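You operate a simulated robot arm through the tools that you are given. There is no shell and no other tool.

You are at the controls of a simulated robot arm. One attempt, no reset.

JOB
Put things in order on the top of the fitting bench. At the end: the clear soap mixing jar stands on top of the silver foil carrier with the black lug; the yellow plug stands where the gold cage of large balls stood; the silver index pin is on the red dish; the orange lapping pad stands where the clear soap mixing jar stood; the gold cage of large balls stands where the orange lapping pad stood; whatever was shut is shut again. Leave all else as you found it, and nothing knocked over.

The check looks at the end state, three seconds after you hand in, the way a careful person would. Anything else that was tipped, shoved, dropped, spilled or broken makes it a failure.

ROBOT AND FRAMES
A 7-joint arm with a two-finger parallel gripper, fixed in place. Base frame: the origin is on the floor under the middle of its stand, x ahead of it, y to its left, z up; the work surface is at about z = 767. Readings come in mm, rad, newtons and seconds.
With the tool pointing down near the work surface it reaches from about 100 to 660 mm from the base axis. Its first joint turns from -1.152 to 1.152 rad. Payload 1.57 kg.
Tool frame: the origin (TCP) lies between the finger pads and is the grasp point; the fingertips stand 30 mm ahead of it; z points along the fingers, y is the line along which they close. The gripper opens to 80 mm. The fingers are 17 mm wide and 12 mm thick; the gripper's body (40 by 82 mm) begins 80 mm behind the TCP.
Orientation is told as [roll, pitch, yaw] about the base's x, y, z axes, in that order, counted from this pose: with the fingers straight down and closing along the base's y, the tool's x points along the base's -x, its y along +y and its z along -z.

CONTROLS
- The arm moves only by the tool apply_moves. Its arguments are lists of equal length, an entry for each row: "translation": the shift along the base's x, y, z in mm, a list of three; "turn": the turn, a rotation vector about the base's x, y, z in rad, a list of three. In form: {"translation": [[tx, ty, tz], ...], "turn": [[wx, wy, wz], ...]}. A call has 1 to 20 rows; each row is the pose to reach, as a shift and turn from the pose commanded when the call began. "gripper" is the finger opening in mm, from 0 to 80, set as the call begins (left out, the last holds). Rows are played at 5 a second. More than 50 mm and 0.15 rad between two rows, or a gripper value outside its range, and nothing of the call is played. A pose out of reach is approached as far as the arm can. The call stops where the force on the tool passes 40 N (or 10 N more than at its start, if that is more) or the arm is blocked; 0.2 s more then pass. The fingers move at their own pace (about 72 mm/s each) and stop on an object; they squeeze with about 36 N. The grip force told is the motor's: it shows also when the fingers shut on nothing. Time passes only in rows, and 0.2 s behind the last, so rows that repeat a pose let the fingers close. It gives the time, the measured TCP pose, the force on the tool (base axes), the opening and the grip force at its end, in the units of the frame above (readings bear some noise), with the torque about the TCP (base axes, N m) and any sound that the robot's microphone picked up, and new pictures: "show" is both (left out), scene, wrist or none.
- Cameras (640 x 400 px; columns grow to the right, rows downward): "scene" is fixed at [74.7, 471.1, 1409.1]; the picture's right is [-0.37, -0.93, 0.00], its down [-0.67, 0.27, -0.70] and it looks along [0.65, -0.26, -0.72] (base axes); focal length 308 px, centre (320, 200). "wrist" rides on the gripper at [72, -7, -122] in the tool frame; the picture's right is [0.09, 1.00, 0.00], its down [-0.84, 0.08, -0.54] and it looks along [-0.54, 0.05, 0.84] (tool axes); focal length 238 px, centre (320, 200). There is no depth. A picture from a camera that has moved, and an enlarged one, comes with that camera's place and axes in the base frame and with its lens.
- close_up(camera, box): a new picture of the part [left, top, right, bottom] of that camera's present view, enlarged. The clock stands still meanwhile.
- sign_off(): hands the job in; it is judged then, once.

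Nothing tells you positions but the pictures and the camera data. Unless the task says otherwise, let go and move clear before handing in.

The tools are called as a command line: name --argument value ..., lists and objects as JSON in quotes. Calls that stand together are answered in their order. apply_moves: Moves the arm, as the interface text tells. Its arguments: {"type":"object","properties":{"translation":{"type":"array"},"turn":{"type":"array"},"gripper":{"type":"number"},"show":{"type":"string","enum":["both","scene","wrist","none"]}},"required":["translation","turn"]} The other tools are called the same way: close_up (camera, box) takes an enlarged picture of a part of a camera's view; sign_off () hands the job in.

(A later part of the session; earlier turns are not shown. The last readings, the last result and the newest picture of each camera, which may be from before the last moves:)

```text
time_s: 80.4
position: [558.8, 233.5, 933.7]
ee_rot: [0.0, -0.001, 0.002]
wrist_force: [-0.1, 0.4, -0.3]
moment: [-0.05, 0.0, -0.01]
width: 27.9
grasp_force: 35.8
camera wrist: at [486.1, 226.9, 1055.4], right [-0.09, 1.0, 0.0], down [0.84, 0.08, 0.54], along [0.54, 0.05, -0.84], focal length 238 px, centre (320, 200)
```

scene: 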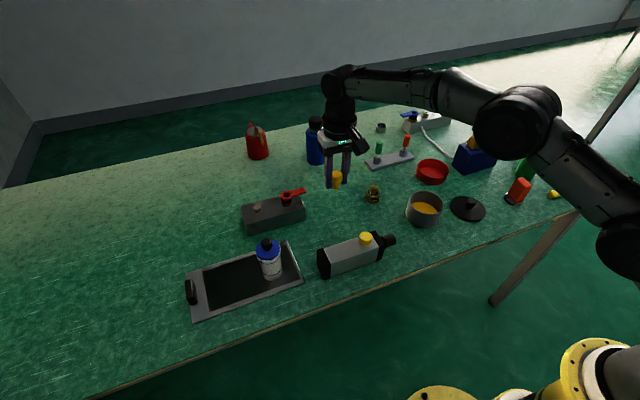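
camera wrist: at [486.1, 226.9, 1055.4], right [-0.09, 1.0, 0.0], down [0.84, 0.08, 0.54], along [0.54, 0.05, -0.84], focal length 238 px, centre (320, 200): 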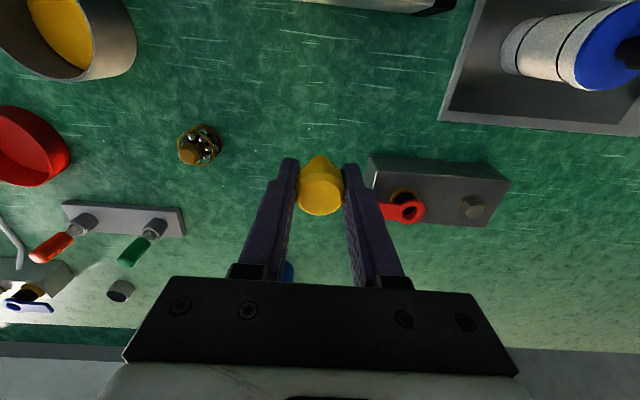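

I'm over the cage's old spot. I'll lower, then feel for contact.

apply_moves --translation '[[0, 0, -35], [0, 0, -70], [0, 0, -100], [0, 0, -116], [0, 0, -122], [0, 0, -122]]' --turn '[[0, 0, 0], [0, 0, 0], [0, 0, 0], [0, 0, 0], [0, 0, 0], [0, 0, 0]]' --show "wrist"

apply_moves --translation '[[0, 0, -1], [0, 0, -2], [0, 0, -3], [0, 0, -3]]' --turn '[[0, 0, 0], [0, 0, 0], [0, 0, 0], [0, 0, 0]]' --show "none"

apply_moves --translation '[[0, 0, -1], [0, 0, -1]]' --turn '[[0, 0, 0], [0, 0, 0]]' --show "none"

```text
time_s: 81.8
position: [558.3, 233.4, 812.6]
ee_rot: [0.0, 0.001, 0.001]
wrist_force: [-0.2, 1.0, 0.8]
moment: [-0.02, 0.01, 0.01]
width: 27.8
grasp_force: 35.9
camera wrist: at [485.9, 226.6, 933.1], right [-0.09, 1.0, 0.0], down [0.84, 0.08, 0.54], along [0.54, 0.05, -0.84], focal length 238 px, centre (320, 200)
```

wrist: 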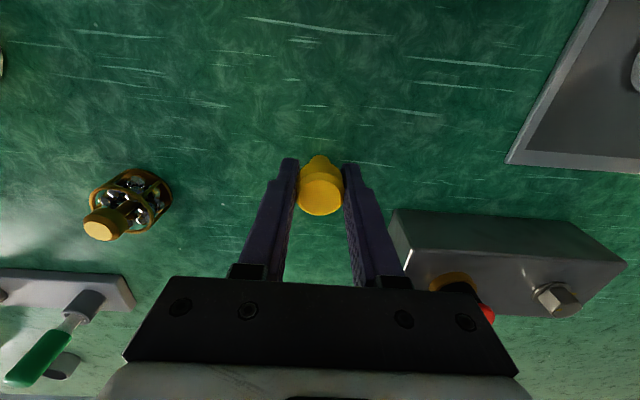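

```text
time_s: 82.8
position: [556.3, 233.3, 809.4]
ee_rot: [-0.002, -0.001, 0.0]
wrist_force: [-0.3, 0.0, -0.1]
moment: [0.0, 0.01, 0.01]
width: 27.6
grasp_force: 35.9
```

```text
time_s: 83.4
position: [556.2, 234.0, 809.0]
ee_rot: [-0.001, 0.002, 0.0]
wrist_force: [-0.4, -0.3, 0.6]
moment: [0.02, 0.02, 0.0]
width: 28.0
grasp_force: 36.1
```

apply_moves --translation '[[0, 0, -1], [0, 0, -1]]' --turn '[[0, 0, 0], [0, 0, 0]]' --show "none"

apply_moves --translation '[[0, 0, -1], [0, 0, -1]]' --turn '[[0, 0, 0], [0, 0, 0]]' --show "none"

```text
time_s: 84.0
position: [557.5, 233.2, 807.7]
ee_rot: [0.0, 0.0, 0.0]
wrist_force: [-0.1, -0.4, -0.1]
moment: [0.0, 0.02, 0.01]
width: 27.8
grasp_force: 36.1
```

```text
time_s: 84.6
position: [557.4, 233.8, 806.9]
ee_rot: [0.0, 0.0, -0.001]
wrist_force: [-2.3, -1.3, 3.7]
moment: [-0.05, 0.05, -0.01]
width: 27.9
grasp_force: 36.0
```

The plug has touched down (3.7 N). I'll release and rise.

apply_moves --translation '[[0, 0, 0.3], [0, 0, 0.3], [0, 0, 0.3]]' --turn '[[0, 0, 0], [0, 0, 0], [0, 0, 0]]' --gripper 54 --show "wrist"

apply_moves --translation '[[0, 0, 20], [0, 0, 55], [0, 0, 95], [-10, -10, 135], [-25, -25, 165], [-25, -25, 165]]' --turn '[[0, 0, 0], [0, 0, 0], [0, 0, 0], [0, 0, 0], [0, 0, 0], [0, 0, 0]]' --show "both"

close_up --camera "scene" --box '[300, 180, 380, 240]'

```text
time_s: 85.4
position: [557.6, 234.4, 806.8]
ee_rot: [-0.001, 0.0, 0.002]
wrist_force: [-0.3, 0.2, -0.5]
moment: [0.0, -0.01, 0.02]
width: 54.1
grasp_force: 0.1
camera wrist: at [485.9, 226.9, 927.8], right [-0.09, 1.0, 0.0], down [0.84, 0.08, 0.54], along [0.54, 0.05, -0.84], focal length 238 px, centre (320, 200)
```

wrist: 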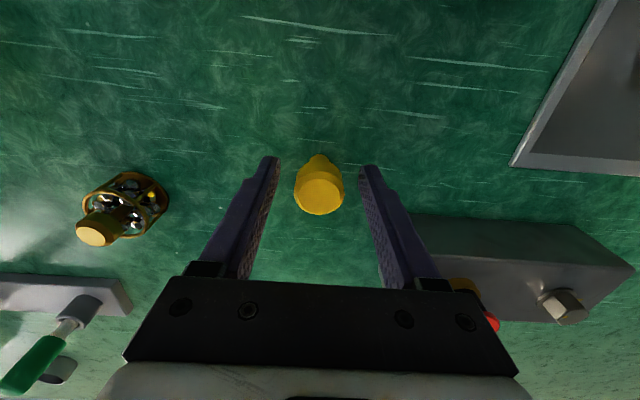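

```text
time_s: 86.8
position: [532.7, 208.5, 971.0]
ee_rot: [-0.002, 0.0, 0.001]
wrist_force: [-0.6, -0.5, 0.3]
moment: [0.01, 0.0, 0.01]
width: 53.7
grasp_force: 0.0
camera wrist: at [460.7, 201.9, 1092.2], right [-0.09, 1.0, 0.0], down [0.84, 0.08, 0.54], along [0.54, 0.05, -0.84], focal length 238 px, centre (320, 200)
```

scene: 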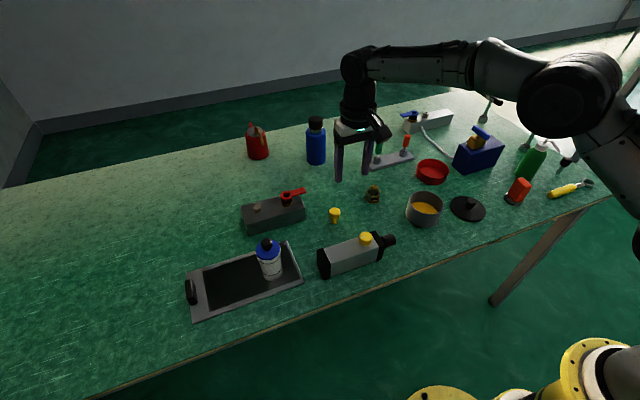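
wrist: 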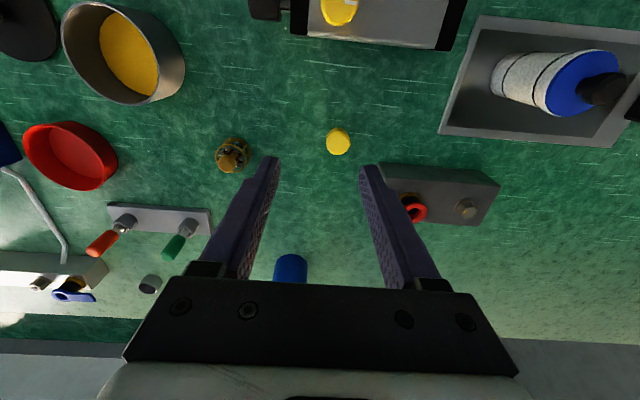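

```text
6.67 times, centred on (340, 210) of scene
camera zoom: at [74.7, 471.1, 1409.1], right [-0.37, -0.93, 0.0], down [-0.67, 0.27, -0.7], along [0.65, -0.26, -0.72], focal length 2051 px, centre (187, 133)
```

zoom: 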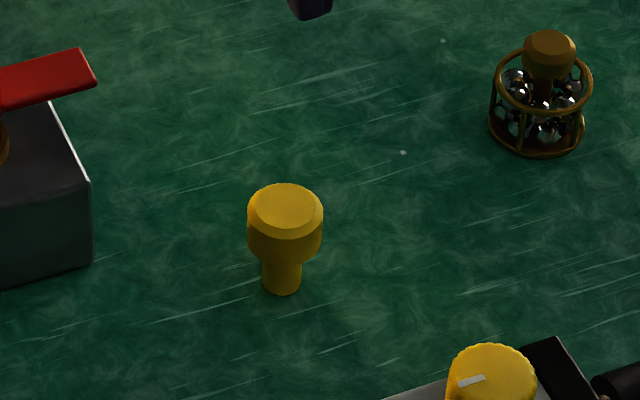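

The plug stands at the cage's old spot. Last comes the index pin near (475, -502), about 691 mm out, so the gripper will need an outward tilt. I'm heading there now, turning the wrist to face it.

apply_moves --translation '[[-10, -30, 0], [-20, -70, 0], [-30, -110, 0], [-40, -150, 0], [-50, -190, 0], [-60, -230, 0], [-70, -270, 0], [-80, -310, 0], [-90, -350, 0], [-100, -390, 0], [-112, -430, 0], [-124, -470, 0], [-136, -505, 0], [-150, -535, 0], [-162, -560, 0], [-165, -575, 0], [-165, -575, 0]]' --turn '[[0, 0, 0], [0, 0, -0.05], [0, 0, -0.1], [0, 0, -0.15], [0, 0, -0.2], [0, 0, -0.25], [0, 0, -0.3], [0, 0, -0.36], [0, 0, -0.42], [0, 0, -0.48], [0, 0, -0.54], [0, 0, -0.6], [0, 0, -0.66], [0, 0, -0.72], [0, 0, -0.78], [0, 0, -0.813], [0, 0, -0.813]]' --gripper 60 --show "both"

close_up --camera "wrist" --box '[250, 120, 390, 260]'

```text
time_s: 90.4
position: [366.7, -366.9, 972.4]
ee_rot: [0.0, -0.001, -0.814]
wrist_force: [0.2, -0.8, 0.2]
moment: [-0.04, 0.01, 0.01]
width: 59.8
grasp_force: 0.1
camera wrist: at [313.1, -320.1, 1092.1], right [0.66, 0.75, 0.0], down [0.63, -0.55, 0.54], along [0.41, -0.36, -0.84], focal length 238 px, centre (320, 200)
```

scene: 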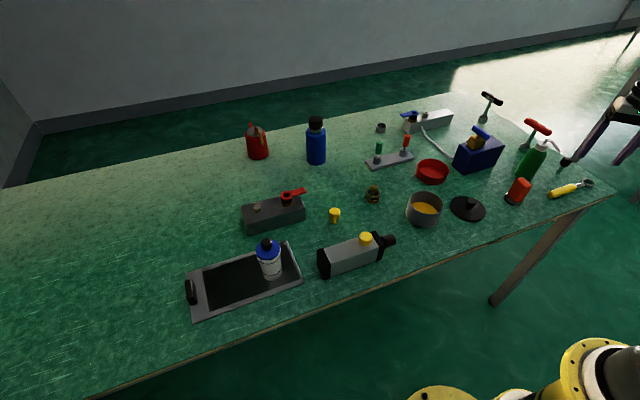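
wrist: 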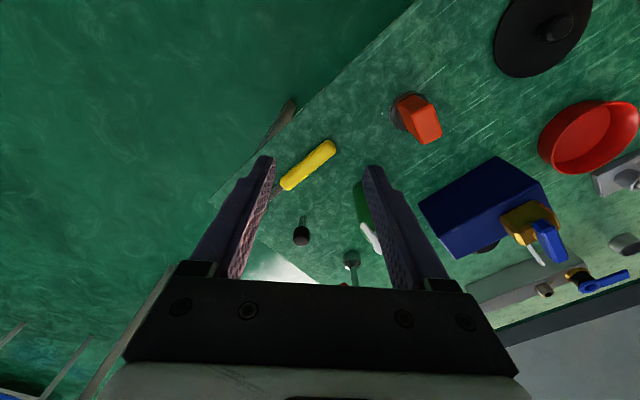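

```text
2.86 times, centred on (320, 190) of wrist
camera zoom: at [313.1, -320.1, 1092.1], right [0.66, 0.75, 0.0], down [0.63, -0.55, 0.54], along [0.41, -0.36, -0.84], focal length 681 px, centre (320, 229)
```

zoom: 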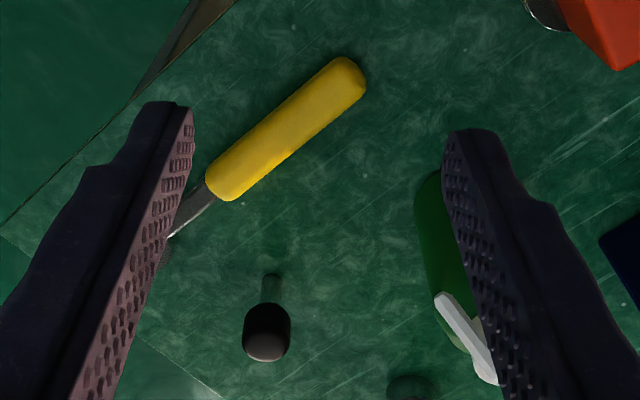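

From this view the pin is at about (477, -502.5), with a knob of about 25 mm centred at z≈818. The green bottle's nozzle tip is near (461, -391, 895), about 65 mm to one side of my approach line. I'll move out and tilt the fingers 0.35 rad outward, staying high for now.

apply_moves --translation '[[12, -20, 0], [25, -42, 0], [42, -62, -5], [58, -80, -15], [70, -94, -30], [81, -104.5, -50], [81, -104.5, -50]]' --turn '[[0, 0, 0], [-0.0545, -0.0515, 0], [-0.1163, -0.1099, 0], [-0.1818, -0.1718, 0], [-0.2327, -0.2198, 0], [-0.2545, -0.2405, 0], [-0.2545, -0.2405, 0]]' --gripper 50 --show "both"

close_up --camera "wrist" --box '[250, 90, 390, 230]'

```text
time_s: 92.0
position: [446.0, -470.4, 923.0]
ee_rot: [-0.002, -0.351, -0.814]
wrist_force: [-0.6, -0.6, 0.1]
moment: [-0.03, -0.03, 0.01]
width: 50.2
grasp_force: 0.0
camera wrist: at [367.1, -395.9, 1011.6], right [0.66, 0.75, -0.03], down [0.47, -0.38, 0.8], along [0.58, -0.54, -0.6], focal length 238 px, centre (320, 200)
```

scene: 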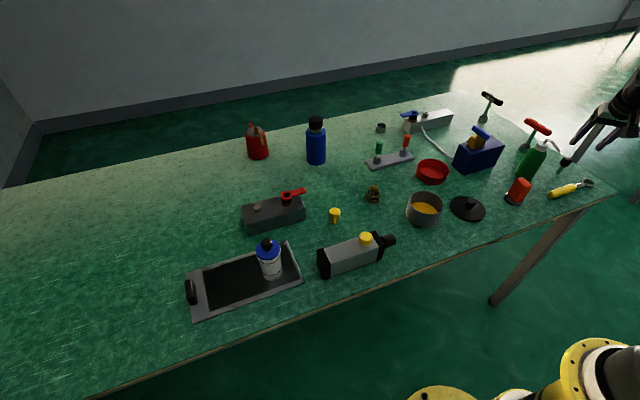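
wrist: 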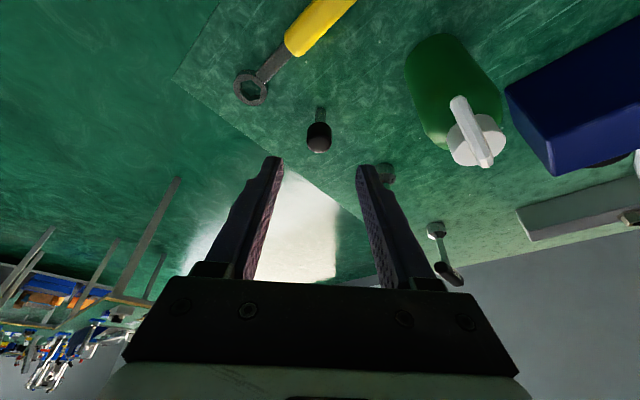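

```text
2.86 times, centred on (320, 160) of wrist
camera zoom: at [367.1, -395.9, 1011.6], right [0.66, 0.75, -0.03], down [0.47, -0.38, 0.8], along [0.58, -0.54, -0.6], focal length 681 px, centre (320, 314)
```

zoom: 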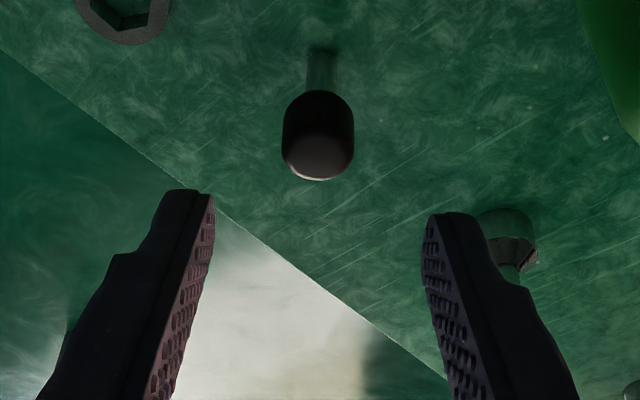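

The pin lines up with the gripper plane. It stands at about (476, -502), with the knob from z≈808 to 831. I'll come down so the fingers straddle the knob.

apply_moves --translation '[[9, -9.5, -30], [18, -19, -58], [27, -28.5, -75], [27, -28.5, -75]]' --turn '[[0, 0, 0], [0, 0, 0], [0, 0, 0], [0, 0, 0]]' --show "both"

close_up --camera "wrist" --box '[250, 100, 390, 240]'

close_up --camera "scene" --box '[510, 120, 600, 200]'

```text
time_s: 93.0
position: [475.7, -500.1, 846.7]
ee_rot: [-0.002, -0.353, -0.812]
wrist_force: [-0.1, -0.3, -0.1]
moment: [0.01, -0.02, 0.0]
width: 50.2
grasp_force: 0.0
camera wrist: at [394.9, -425.6, 935.3], right [0.66, 0.75, -0.03], down [0.47, -0.38, 0.8], along [0.58, -0.54, -0.6], focal length 238 px, centre (320, 200)
```

scene: 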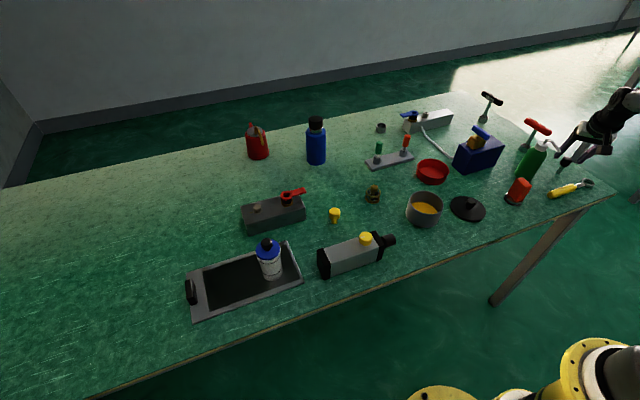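
wrist: 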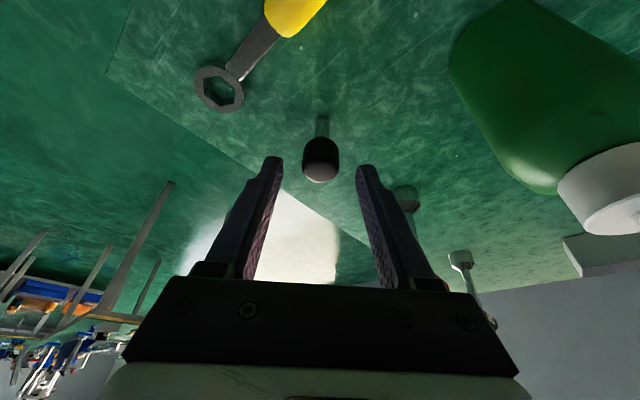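

```text
2.86 times, centred on (320, 170) of wrist
camera zoom: at [394.9, -425.6, 935.3], right [0.66, 0.75, -0.03], down [0.47, -0.38, 0.8], along [0.58, -0.54, -0.6], focal length 681 px, centre (320, 286)
```

zoom: 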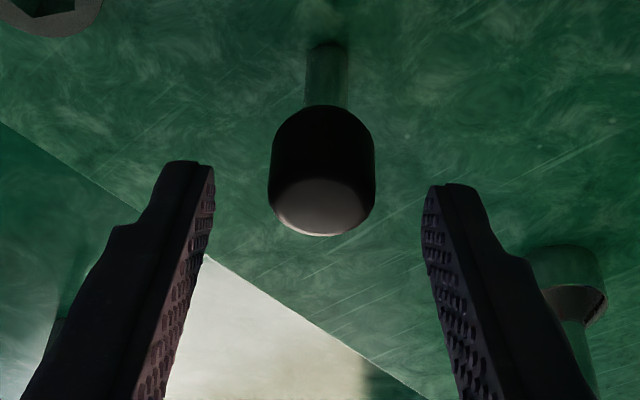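

```text
5.00 times, centred on (555, 160) of scene
camera zoom: at [74.7, 471.1, 1409.1], right [-0.37, -0.93, 0.0], down [-0.67, 0.27, -0.7], along [0.65, -0.26, -0.72], focal length 1538 px, centre (-855, 400)
```

zoom: 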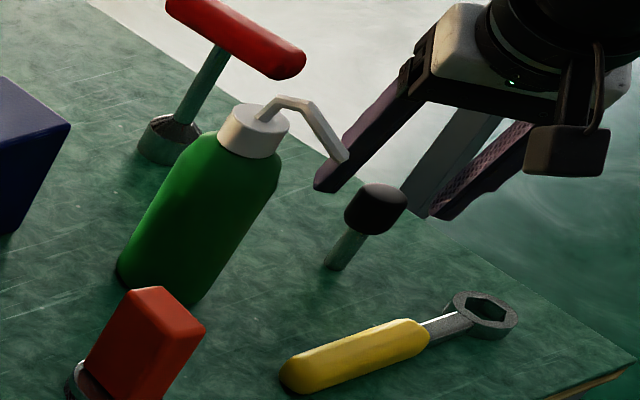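

The knob sits midway between the fingers. I'll go down 17 mm and close on it.

apply_moves --translation '[[0, 0, -9], [0, 0, -17], [0, 0, -17]]' --turn '[[0, 0, 0], [0, 0, 0], [0, 0, 0]]' --show "none"

apply_moves --translation '[[0, 0, 0], [0, 0, 0], [0, 0, 0], [0, 0, 0]]' --turn '[[0, 0, 0], [0, 0, 0], [0, 0, 0], [0, 0, 0]]' --gripper 0 --show "both"

close_up --camera "wrist" --box '[250, 100, 390, 240]'

close_up --camera "scene" --box '[510, 120, 600, 200]'

```text
time_s: 93.8
position: [475.2, -500.1, 829.1]
ee_rot: [-0.002, -0.351, -0.814]
wrist_force: [-0.3, -0.7, 0.1]
moment: [-0.01, -0.04, -0.01]
width: 49.7
grasp_force: 0.1
```

```text
time_s: 94.8
position: [475.8, -500.3, 828.6]
ee_rot: [-0.002, -0.351, -0.813]
wrist_force: [0.5, -1.1, -0.4]
moment: [-0.03, 0.01, 0.0]
width: 24.1
grasp_force: 36.1
camera wrist: at [394.8, -426.0, 918.2], right [0.66, 0.75, -0.03], down [0.47, -0.38, 0.8], along [0.58, -0.54, -0.6], focal length 238 px, centre (320, 200)
```

scene: 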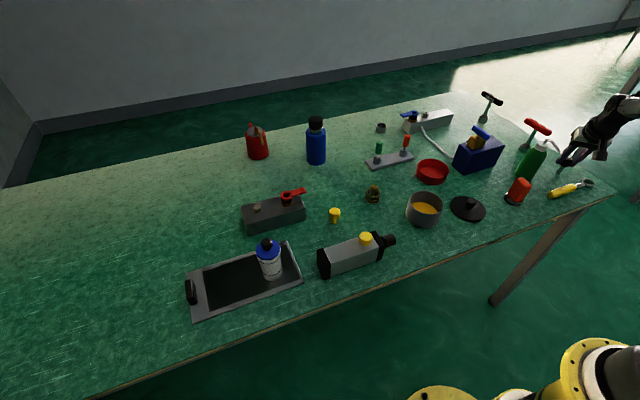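
wrist: 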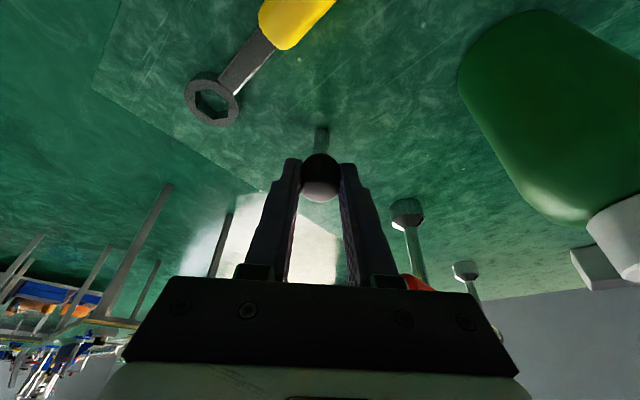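

```text
2.86 times, centred on (320, 170) of wrist
camera zoom: at [394.8, -426.0, 918.2], right [0.66, 0.75, -0.03], down [0.47, -0.38, 0.8], along [0.58, -0.54, -0.6], focal length 681 px, centre (320, 286)
```

zoom: 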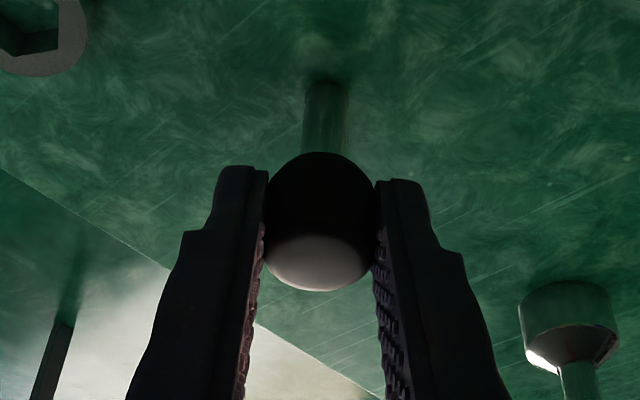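

```text
5.00 times, centred on (555, 160) of scene
camera zoom: at [74.7, 471.1, 1409.1], right [-0.37, -0.93, 0.0], down [-0.67, 0.27, -0.7], along [0.65, -0.26, -0.72], focal length 1538 px, centre (-855, 400)
```

zoom: 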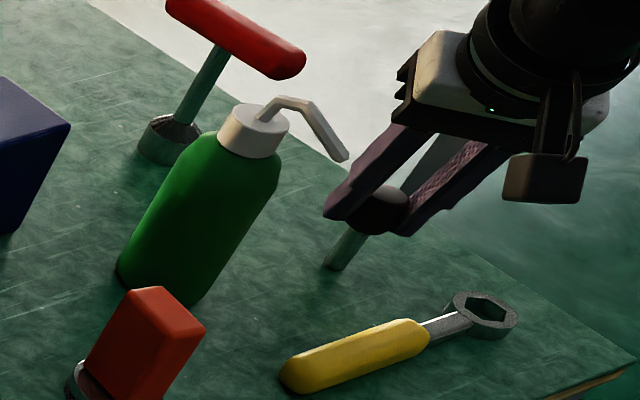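

Gripped at 24.1 mm. I'll lift and check that the pin comes up straight.

apply_moves --translation '[[0, 0, 3], [0, 0, 8], [0, 0, 15], [0, 0, 15]]' --turn '[[0, 0, 0], [0, 0, 0], [0, 0, 0], [0, 0, 0]]' --show "wrist"

close_up --camera "wrist" --box '[250, 100, 390, 240]'

close_up --camera "scene" --box '[510, 120, 600, 200]'

```text
time_s: 95.8
position: [474.9, -500.3, 845.1]
ee_rot: [-0.001, -0.351, -0.813]
wrist_force: [-0.3, 0.0, -1.1]
moment: [-0.02, 0.01, 0.01]
width: 23.6
grasp_force: 36.5
camera wrist: at [395.0, -425.7, 934.1], right [0.66, 0.75, -0.03], down [0.47, -0.38, 0.8], along [0.58, -0.54, -0.6], focal length 238 px, centre (320, 200)
```

wrist: 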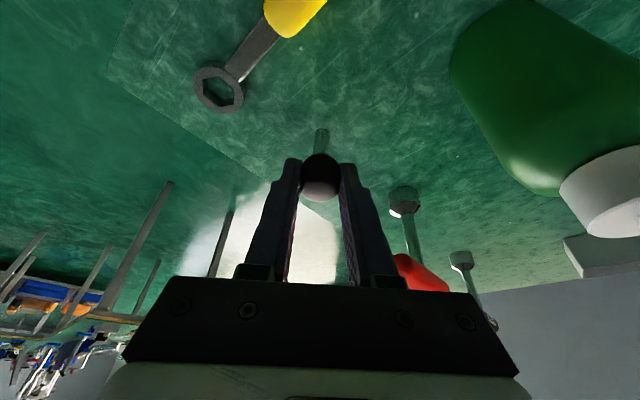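

```text
2.86 times, centred on (320, 170) of wrist
camera zoom: at [395.0, -425.7, 934.1], right [0.66, 0.75, -0.03], down [0.47, -0.38, 0.8], along [0.58, -0.54, -0.6], focal length 681 px, centre (320, 286)
```

zoom: 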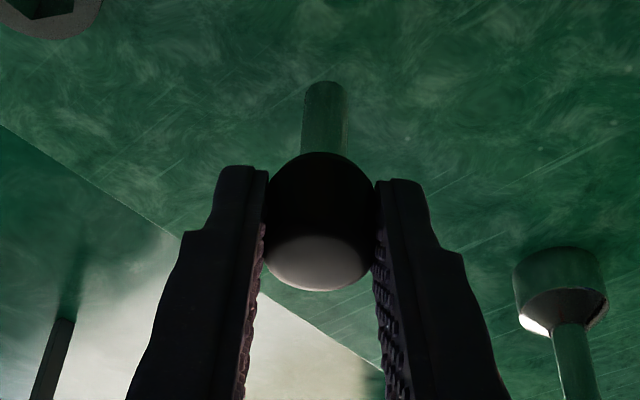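

```text
5.00 times, centred on (555, 160) of scene
camera zoom: at [74.7, 471.1, 1409.1], right [-0.37, -0.93, 0.0], down [-0.67, 0.27, -0.7], along [0.65, -0.26, -0.72], focal length 1538 px, centre (-855, 400)
```

zoom: 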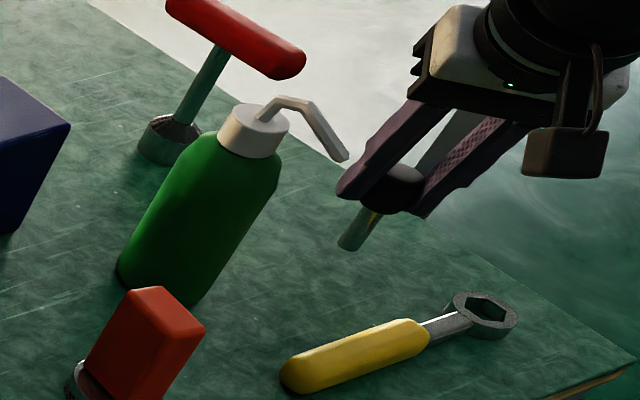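

The pin came up straight. I'll keep this tilt so it stays vertical, retract inward and upward, then swing round towards the dish high above everything.

apply_moves --translation '[[-3.4, 3.6, 20], [-13.8, 14.5, 50], [-27.5, 29, 85], [-44.7, 47.2, 120], [-61.9, 65.3, 150], [-75.7, 79.8, 165], [-75.7, 79.8, 165]]' --turn '[[0, 0, 0], [0, 0, 0], [0, 0, 0], [0, 0, 0], [0, 0, 0], [0, 0, 0], [0, 0, 0]]' --show "both"

```text
time_s: 97.4
position: [399.1, -419.3, 1007.9]
ee_rot: [-0.002, -0.35, -0.814]
wrist_force: [0.8, -0.3, 0.1]
moment: [-0.01, -0.01, -0.02]
width: 23.9
grasp_force: 35.8
camera wrist: at [319.6, -344.8, 1097.2], right [0.66, 0.75, -0.03], down [0.47, -0.38, 0.8], along [0.58, -0.54, -0.6], focal length 238 px, centre (320, 200)
```

scene: 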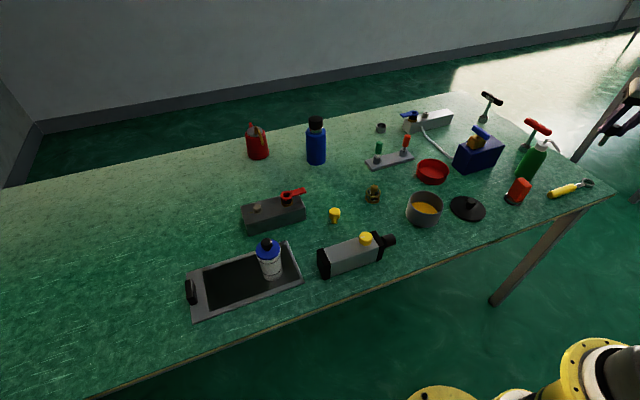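
wrist: 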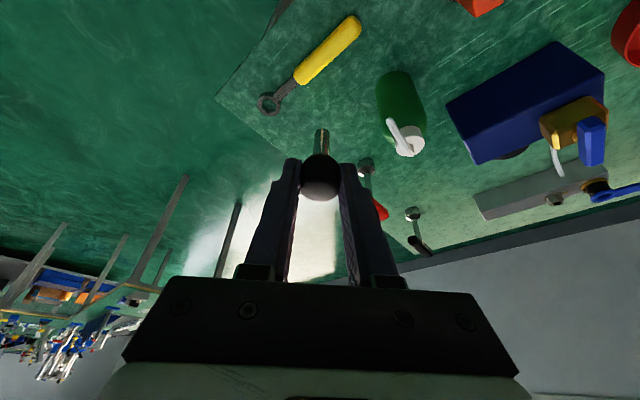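

apply_moves --translation '[[25.3, 25.5, 0], [48.9, 52.5, 0], [70.7, 80.9, 0], [90.8, 110.5, 0], [109.1, 141.4, 0], [125.3, 173.3, 0], [139.6, 206.2, 0], [151.8, 239.8, 0], [162, 274.2, 0], [169.9, 309.1, 0], [169.9, 309.1, 0]]' --turn '[[0, 0, 0.0618], [0, 0, 0.1236], [0, 0, 0.1854], [0, 0, 0.2472], [0, 0, 0.309], [0, 0, 0.3708], [0, 0, 0.4326], [0, 0, 0.4944], [0, 0, 0.5562], [0, 0, 0.618], [0, 0, 0.618]]' --show "both"

close_up --camera "wrist" --box '[220, 40, 420, 200]'

close_up --camera "scene" --box '[390, 100, 490, 200]'

```text
time_s: 99.8
position: [568.2, -111.8, 1010.4]
ee_rot: [-0.001, -0.351, -0.194]
wrist_force: [-0.1, 0.9, 0.3]
moment: [0.03, 0.03, 0.01]
width: 23.8
grasp_force: 36.7
camera wrist: at [459.9, -98.1, 1098.7], right [0.11, 0.99, -0.03], down [0.6, -0.04, 0.8], along [0.79, -0.11, -0.6], focal length 238 px, centre (320, 200)
```

scene: 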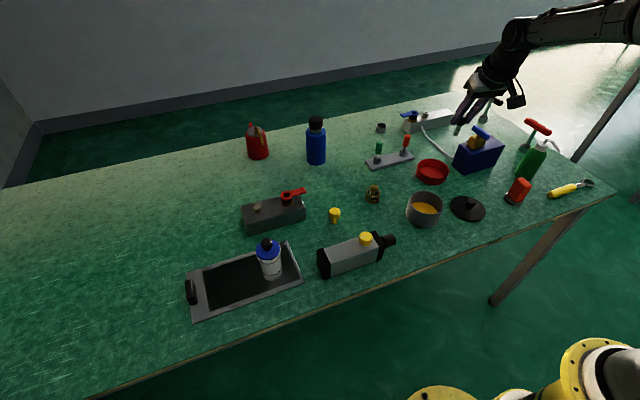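
wrist: 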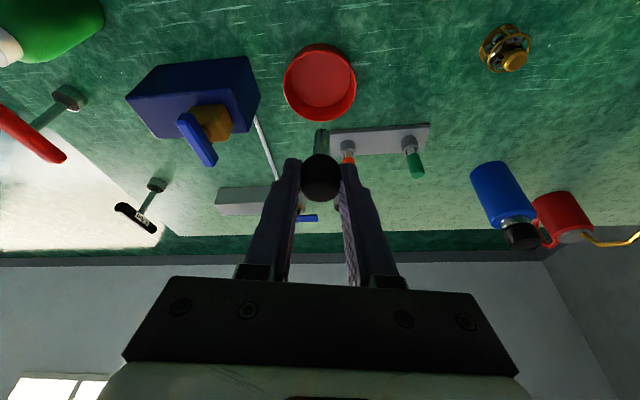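

```text
2.50 times, centred on (320, 120) of wrist
camera zoom: at [459.9, -98.1, 1098.7], right [0.11, 0.99, -0.03], down [0.6, -0.04, 0.8], along [0.79, -0.11, -0.6], focal length 596 px, centre (320, 400)
```

zoom: 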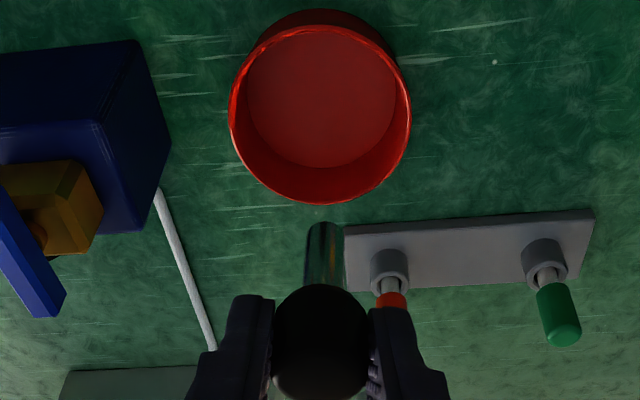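

```text
4.00 times, centred on (440, 150) of scene
camera zoom: at [74.7, 471.1, 1409.1], right [-0.37, -0.93, 0.0], down [-0.67, 0.27, -0.7], along [0.65, -0.26, -0.72], focal length 1231 px, centre (-160, 400)
```

zoom: 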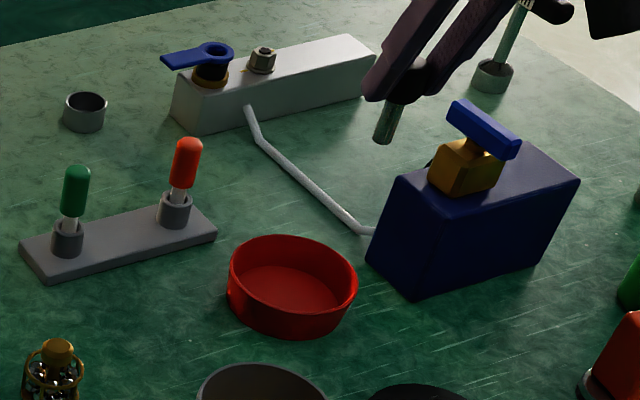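

The dish is centred at about (618, -126), with inner floor radius of about 42 mm and rim z≈800. I'll move the pin over its centre and lower to just above the floor.

apply_moves --translation '[[15, -5, 0], [32, -9, 0], [45.6, -13.2, 0], [45.6, -13.2, -35], [45.6, -13.2, -75], [45.6, -13.2, -115], [45.6, -13.2, -115]]' --turn '[[0, 0, 0], [0, 0, 0], [0, 0, 0], [0, 0, 0], [0, 0, 0], [0, 0, 0], [0, 0, 0]]' --show "both"

close_up --camera "wrist" --box '[220, 60, 420, 220]'

close_up --camera "scene" --box '[390, 110, 490, 210]'

```text
time_s: 101.4
position: [614.0, -124.6, 893.1]
ee_rot: [-0.001, -0.352, -0.196]
wrist_force: [0.9, 0.2, -0.2]
moment: [-0.02, -0.02, 0.02]
width: 23.9
grasp_force: 36.5
camera wrist: at [505.2, -110.4, 981.8], right [0.11, 0.99, -0.03], down [0.6, -0.04, 0.8], along [0.79, -0.11, -0.6], focal length 238 px, centre (320, 200)
```

scene: 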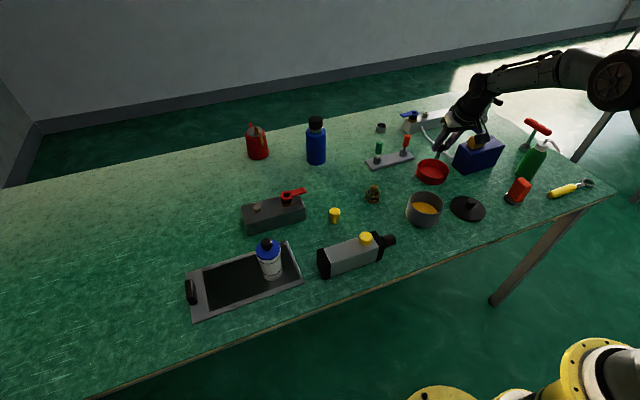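
wrist: 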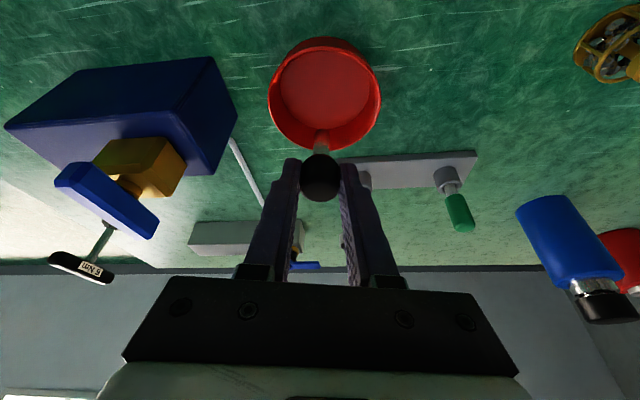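

```text
2.50 times, centred on (320, 140) of wrist
camera zoom: at [505.2, -110.4, 981.8], right [0.11, 0.99, -0.03], down [0.6, -0.04, 0.8], along [0.79, -0.11, -0.6], focal length 596 px, centre (320, 350)
```

zoom: 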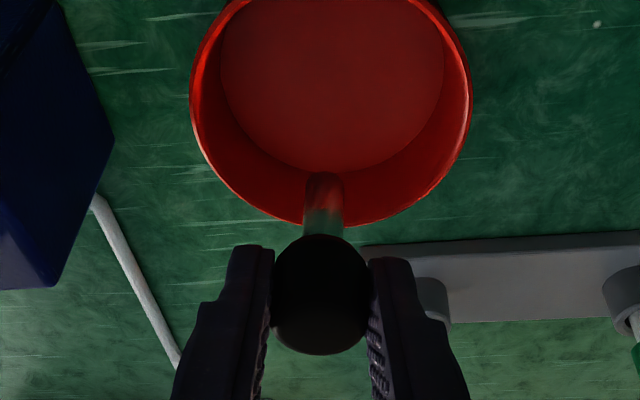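

```text
4.00 times, centred on (440, 160) of scene
camera zoom: at [74.7, 471.1, 1409.1], right [-0.37, -0.93, 0.0], down [-0.67, 0.27, -0.7], along [0.65, -0.26, -0.72], focal length 1231 px, centre (-160, 360)
```

zoom: 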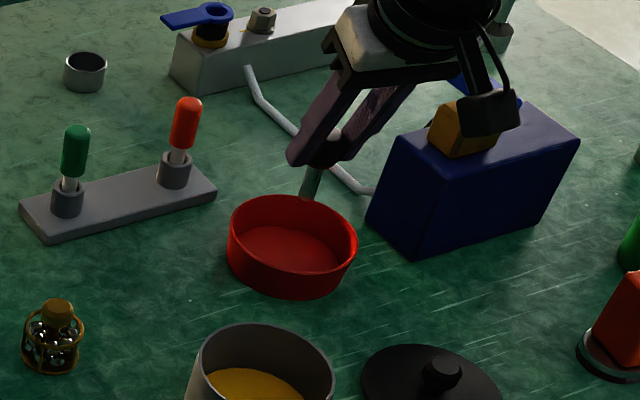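

The pin is over the dish centre, (616, -125). I'll lower it into the dish and feel for the floor.

apply_moves --translation '[[0, 0, -20], [0, 0, -38], [0, 0, -50], [0, 0, -50]]' --turn '[[0, 0, 0], [0, 0, 0], [0, 0, 0], [0, 0, 0]]' --show "both"

close_up --camera "scene" --box '[390, 110, 490, 210]'

apply_moves --translation '[[0, 0, -1], [0, 0, -2], [0, 0, -3], [0, 0, -3]]' --turn '[[0, 0, 0], [0, 0, 0], [0, 0, 0], [0, 0, 0]]' --show "none"

apply_moves --translation '[[0, 0, -1], [0, 0, -2], [0, 0, -2]]' --turn '[[0, 0, 0], [0, 0, 0], [0, 0, 0]]' --show "none"

```text
time_s: 102.4
position: [613.9, -123.2, 844.1]
ee_rot: [-0.002, -0.35, -0.195]
wrist_force: [0.1, -0.1, -1.3]
moment: [-0.03, 0.02, 0.0]
width: 24.1
grasp_force: 35.8
camera wrist: at [506.1, -109.3, 932.7], right [0.11, 0.99, -0.03], down [0.6, -0.04, 0.8], along [0.79, -0.11, -0.6], focal length 238 px, centre (320, 200)
```

scene: 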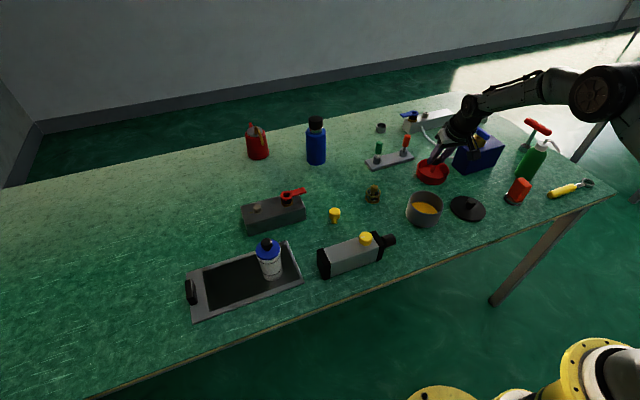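
wrist: 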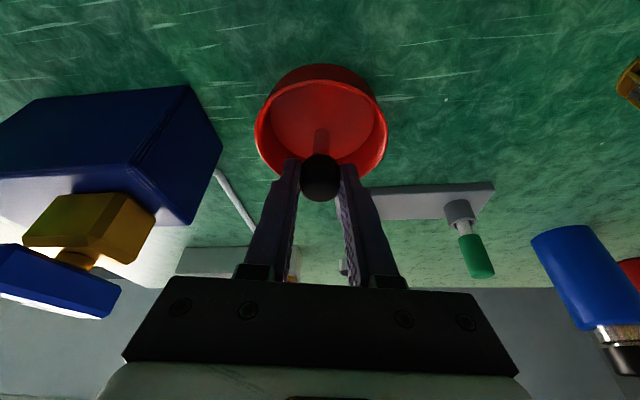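

```text
4.00 times, centred on (440, 160) of scene
camera zoom: at [74.7, 471.1, 1409.1], right [-0.37, -0.93, 0.0], down [-0.67, 0.27, -0.7], along [0.65, -0.26, -0.72], focal length 1231 px, centre (-160, 360)
```

zoom: 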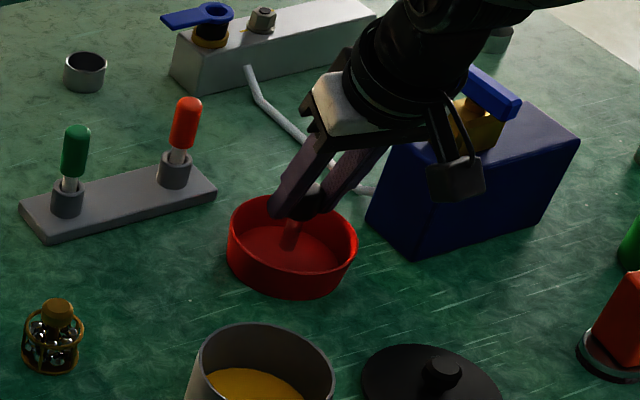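

```text
time_s: 103.4
position: [614.4, -124.7, 840.7]
ee_rot: [-0.002, -0.352, -0.195]
wrist_force: [0.0, 0.6, 0.2]
moment: [0.0, 0.0, 0.02]
width: 24.1
grasp_force: 36.0
```

```text
time_s: 104.2
position: [615.7, -122.8, 838.9]
ee_rot: [-0.002, -0.351, -0.196]
wrist_force: [-0.2, -0.9, -0.8]
moment: [0.02, 0.02, -0.03]
width: 24.4
grasp_force: 35.7
```

No contact yet at z≈839, so I'm continuing down in 1 mm steps.

apply_moves --translation '[[0, 0, -1], [0, 0, -2], [0, 0, -2]]' --turn '[[0, 0, 0], [0, 0, 0], [0, 0, 0]]' --show "none"

apply_moves --translation '[[0, 0, -1], [0, 0, -1]]' --turn '[[0, 0, 0], [0, 0, 0]]' --show "none"

apply_moves --translation '[[0, 0, -1], [0, 0, -1]]' --turn '[[0, 0, 0], [0, 0, 0]]' --show "none"

```text
time_s: 105.0
position: [615.4, -123.8, 837.3]
ee_rot: [-0.002, -0.351, -0.195]
wrist_force: [0.7, 0.6, 0.2]
moment: [0.02, -0.01, -0.01]
width: 24.1
grasp_force: 36.4
```

```text
time_s: 105.6
position: [615.2, -123.3, 836.5]
ee_rot: [-0.001, -0.35, -0.197]
wrist_force: [-1.2, -0.3, -0.5]
moment: [0.0, 0.02, 0.03]
width: 23.9
grasp_force: 35.6
```

```text
time_s: 106.2
position: [614.5, -123.0, 836.0]
ee_rot: [-0.003, -0.351, -0.195]
wrist_force: [-0.3, 1.2, 0.0]
moment: [-0.03, 0.01, -0.05]
width: 23.9
grasp_force: 36.0
```

apply_moves --translation '[[0, 0, -1], [0, 0, -1]]' --turn '[[0, 0, 0], [0, 0, 0]]' --show "none"

apply_moves --translation '[[0, 0, -1], [0, 0, -1]]' --turn '[[0, 0, 0], [0, 0, 0]]' --show "wrist"

close_up --camera "wrist" --box '[240, 60, 400, 220]'

close_up --camera "scene" --box '[400, 130, 470, 200]'

```text
time_s: 106.8
position: [616.6, -122.8, 835.8]
ee_rot: [0.0, -0.352, -0.197]
wrist_force: [-0.4, -0.4, -0.4]
moment: [-0.02, -0.01, -0.02]
width: 24.2
grasp_force: 35.9
```

```text
time_s: 107.4
position: [615.1, -123.6, 832.5]
ee_rot: [-0.002, -0.351, -0.196]
wrist_force: [0.2, 0.0, 0.6]
moment: [0.0, -0.04, 0.04]
width: 24.0
grasp_force: 36.6
camera wrist: at [506.3, -109.1, 922.2], right [0.11, 0.99, -0.03], down [0.6, -0.04, 0.8], along [0.79, -0.11, -0.6], focal length 238 px, centre (320, 200)
```

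wrist: 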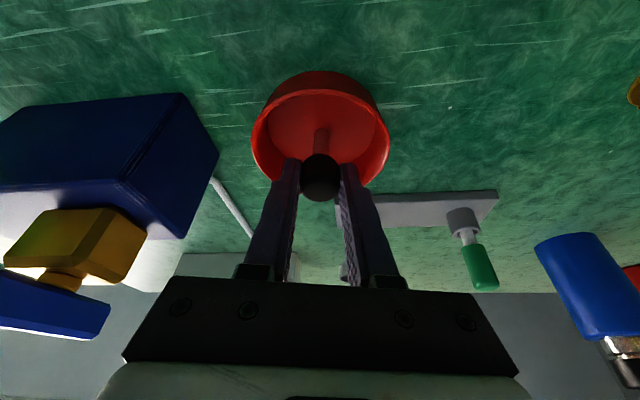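

```text
2.50 times, centred on (320, 140) of wrist
camera zoom: at [506.3, -109.1, 922.2], right [0.11, 0.99, -0.03], down [0.6, -0.04, 0.8], along [0.79, -0.11, -0.6], focal length 596 px, centre (320, 350)
```

zoom: 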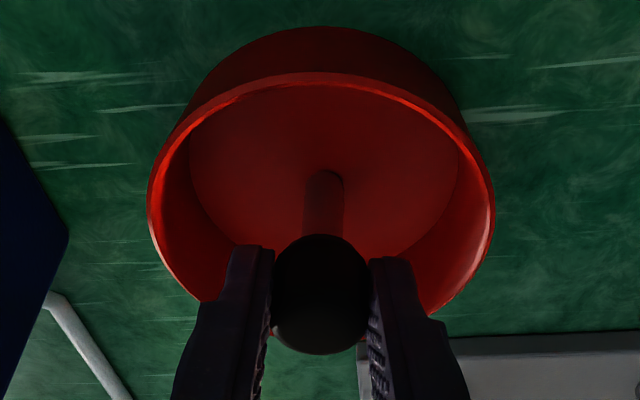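

```text
5.71 times, centred on (435, 165) of scene
camera zoom: at [74.7, 471.1, 1409.1], right [-0.37, -0.93, 0.0], down [-0.67, 0.27, -0.7], along [0.65, -0.26, -0.72], focal length 1758 px, centre (-337, 400)
```

zoom: 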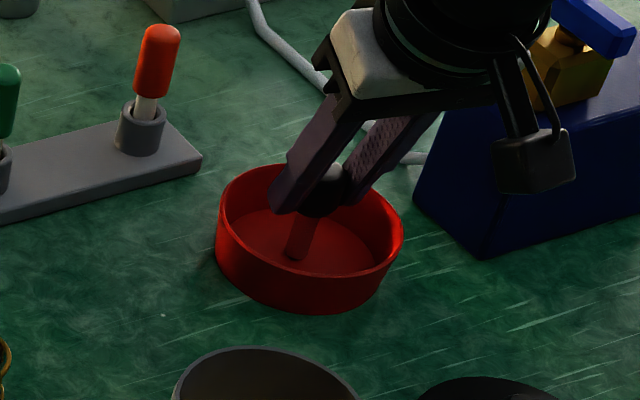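

Very close to the floor now, so I'll keep feeling for it.

apply_moves --translation '[[0, 0, -1], [0, 0, -1]]' --turn '[[0, 0, 0], [0, 0, 0]]' --show "none"

apply_moves --translation '[[0, 0, -1], [0, 0, -1]]' --turn '[[0, 0, 0], [0, 0, 0]]' --show "none"

```text
time_s: 108.0
position: [615.0, -123.1, 833.8]
ee_rot: [-0.002, -0.353, -0.196]
wrist_force: [-0.3, -0.6, 4.2]
moment: [-0.08, -0.02, 0.0]
width: 24.1
grasp_force: 36.3
```

```text
time_s: 108.6
position: [615.9, -123.0, 832.6]
ee_rot: [0.001, -0.356, -0.195]
wrist_force: [-3.3, 0.8, 13.4]
moment: [0.07, 0.14, 0.01]
width: 23.9
grasp_force: 35.6
```

It's on the floor. I'll back off to release the pressure, look, then open.

apply_moves --translation '[[0, 0, 1.4], [0, 0, 1.4]]' --turn '[[0, 0, 0], [0, 0, 0]]' --show "wrist"

close_up --camera "scene" --box '[400, 130, 470, 200]'

```text
time_s: 109.2
position: [615.7, -123.4, 833.6]
ee_rot: [-0.001, -0.352, -0.195]
wrist_force: [2.5, 1.3, 7.0]
moment: [0.06, -0.17, 0.03]
width: 23.9
grasp_force: 35.6
camera wrist: at [506.7, -109.2, 921.9], right [0.11, 0.99, -0.03], down [0.6, -0.04, 0.8], along [0.79, -0.11, -0.6], focal length 238 px, centre (320, 200)
```

wrist: 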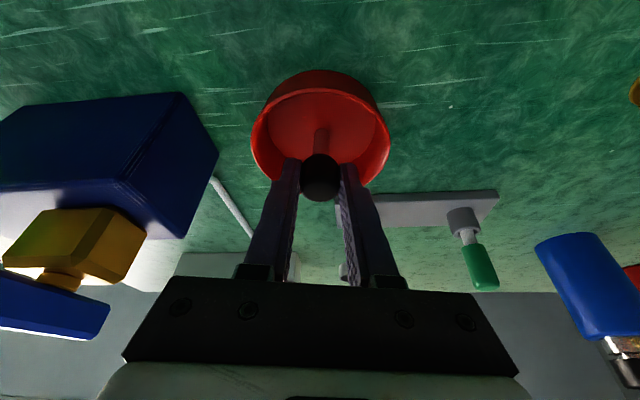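

```text
5.71 times, centred on (435, 165) of scene
camera zoom: at [74.6, 471.2, 1409.1], right [-0.37, -0.93, 0.0], down [-0.67, 0.27, -0.7], along [0.65, -0.26, -0.72], focal length 1758 px, centre (-337, 400)
```

zoom: 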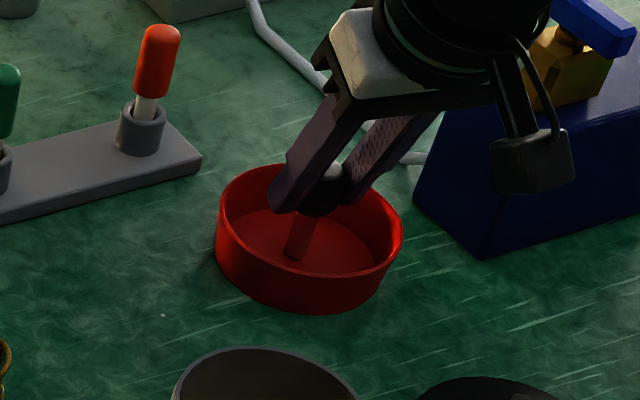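

apply_moves --translation '[[0, 0, 0.8], [0, 0, 0.8]]' --turn '[[0, 0, 0], [0, 0, 0]]' --show "wrist"

close_up --camera "wrist" --box '[240, 60, 400, 220]'

```text
time_s: 109.8
position: [614.5, -123.7, 832.7]
ee_rot: [-0.002, -0.349, -0.196]
wrist_force: [1.2, -0.2, 2.9]
moment: [-0.03, -0.08, -0.02]
width: 24.0
grasp_force: 36.2
camera wrist: at [506.1, -109.5, 922.4], right [0.11, 0.99, -0.03], down [0.61, -0.04, 0.8], along [0.79, -0.11, -0.61], focal length 238 px, centre (320, 200)
```

wrist: 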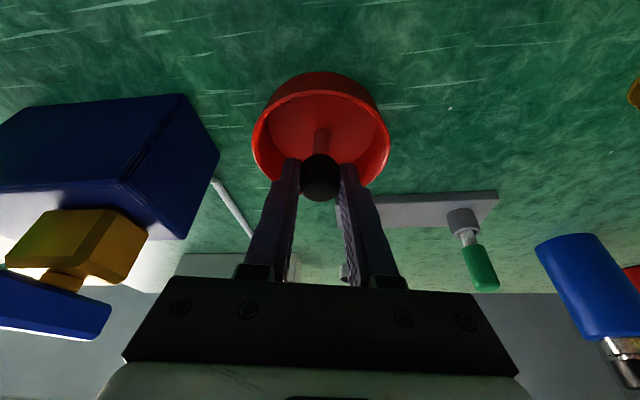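

```text
2.50 times, centred on (320, 140) of wrist
camera zoom: at [506.1, -109.5, 922.4], right [0.11, 0.99, -0.03], down [0.61, -0.04, 0.8], along [0.79, -0.11, -0.61], focal length 596 px, centre (320, 350)
```

zoom: 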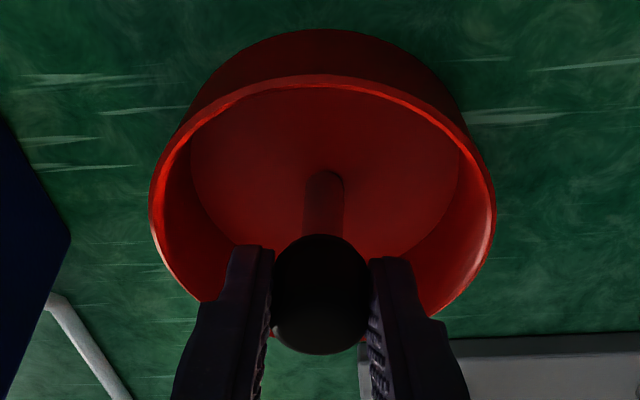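

The pin is upright and resting. I'll open just enough to clear the knob, and then look.

apply_moves --translation '[[0, 0, 0], [0, 0, 0], [0, 0, 0]]' --turn '[[0, 0, 0], [0, 0, 0], [0, 0, 0]]' --gripper 42 --show "wrist"

close_up --camera "wrist" --box '[240, 60, 400, 220]'

close_up --camera "scene" --box '[400, 130, 470, 200]'

```text
time_s: 110.6
position: [615.7, -124.5, 835.1]
ee_rot: [-0.003, -0.352, -0.196]
wrist_force: [0.4, -0.6, 0.1]
moment: [0.0, -0.01, 0.0]
width: 41.7
grasp_force: 0.0
camera wrist: at [506.5, -109.4, 923.0], right [0.11, 0.99, -0.03], down [0.6, -0.04, 0.8], along [0.79, -0.11, -0.6], focal length 238 px, centre (320, 200)
```

wrist: 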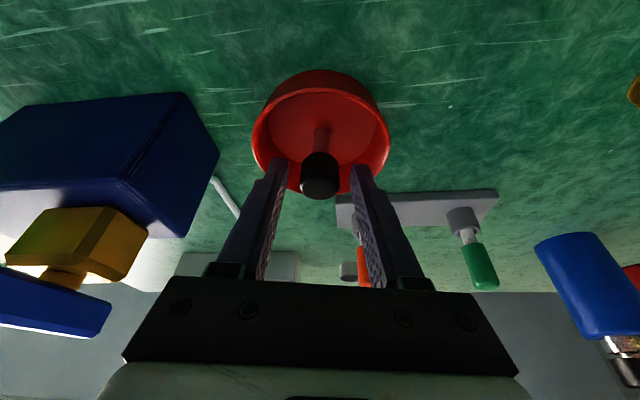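

```text
2.50 times, centred on (320, 140) of wrist
camera zoom: at [506.5, -109.4, 923.0], right [0.11, 0.99, -0.03], down [0.6, -0.04, 0.8], along [0.79, -0.11, -0.6], focal length 596 px, centre (320, 350)
```

zoom: 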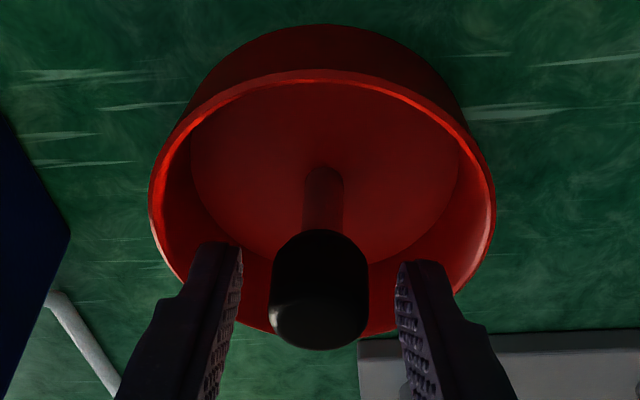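

```text
5.71 times, centred on (435, 165) of scene
camera zoom: at [74.7, 471.1, 1409.1], right [-0.37, -0.93, 0.0], down [-0.67, 0.27, -0.7], along [0.65, -0.26, -0.72], focal length 1758 px, centre (-337, 400)
```

zoom: 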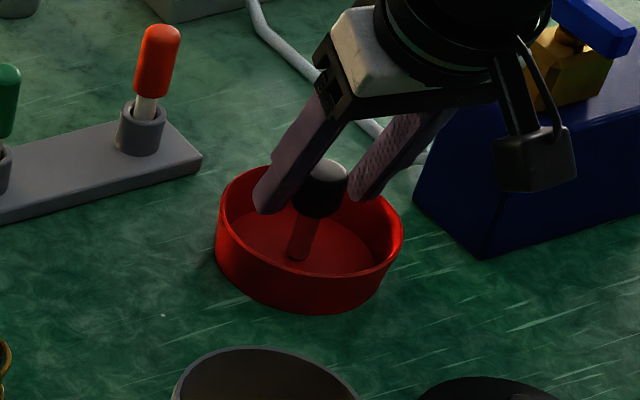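

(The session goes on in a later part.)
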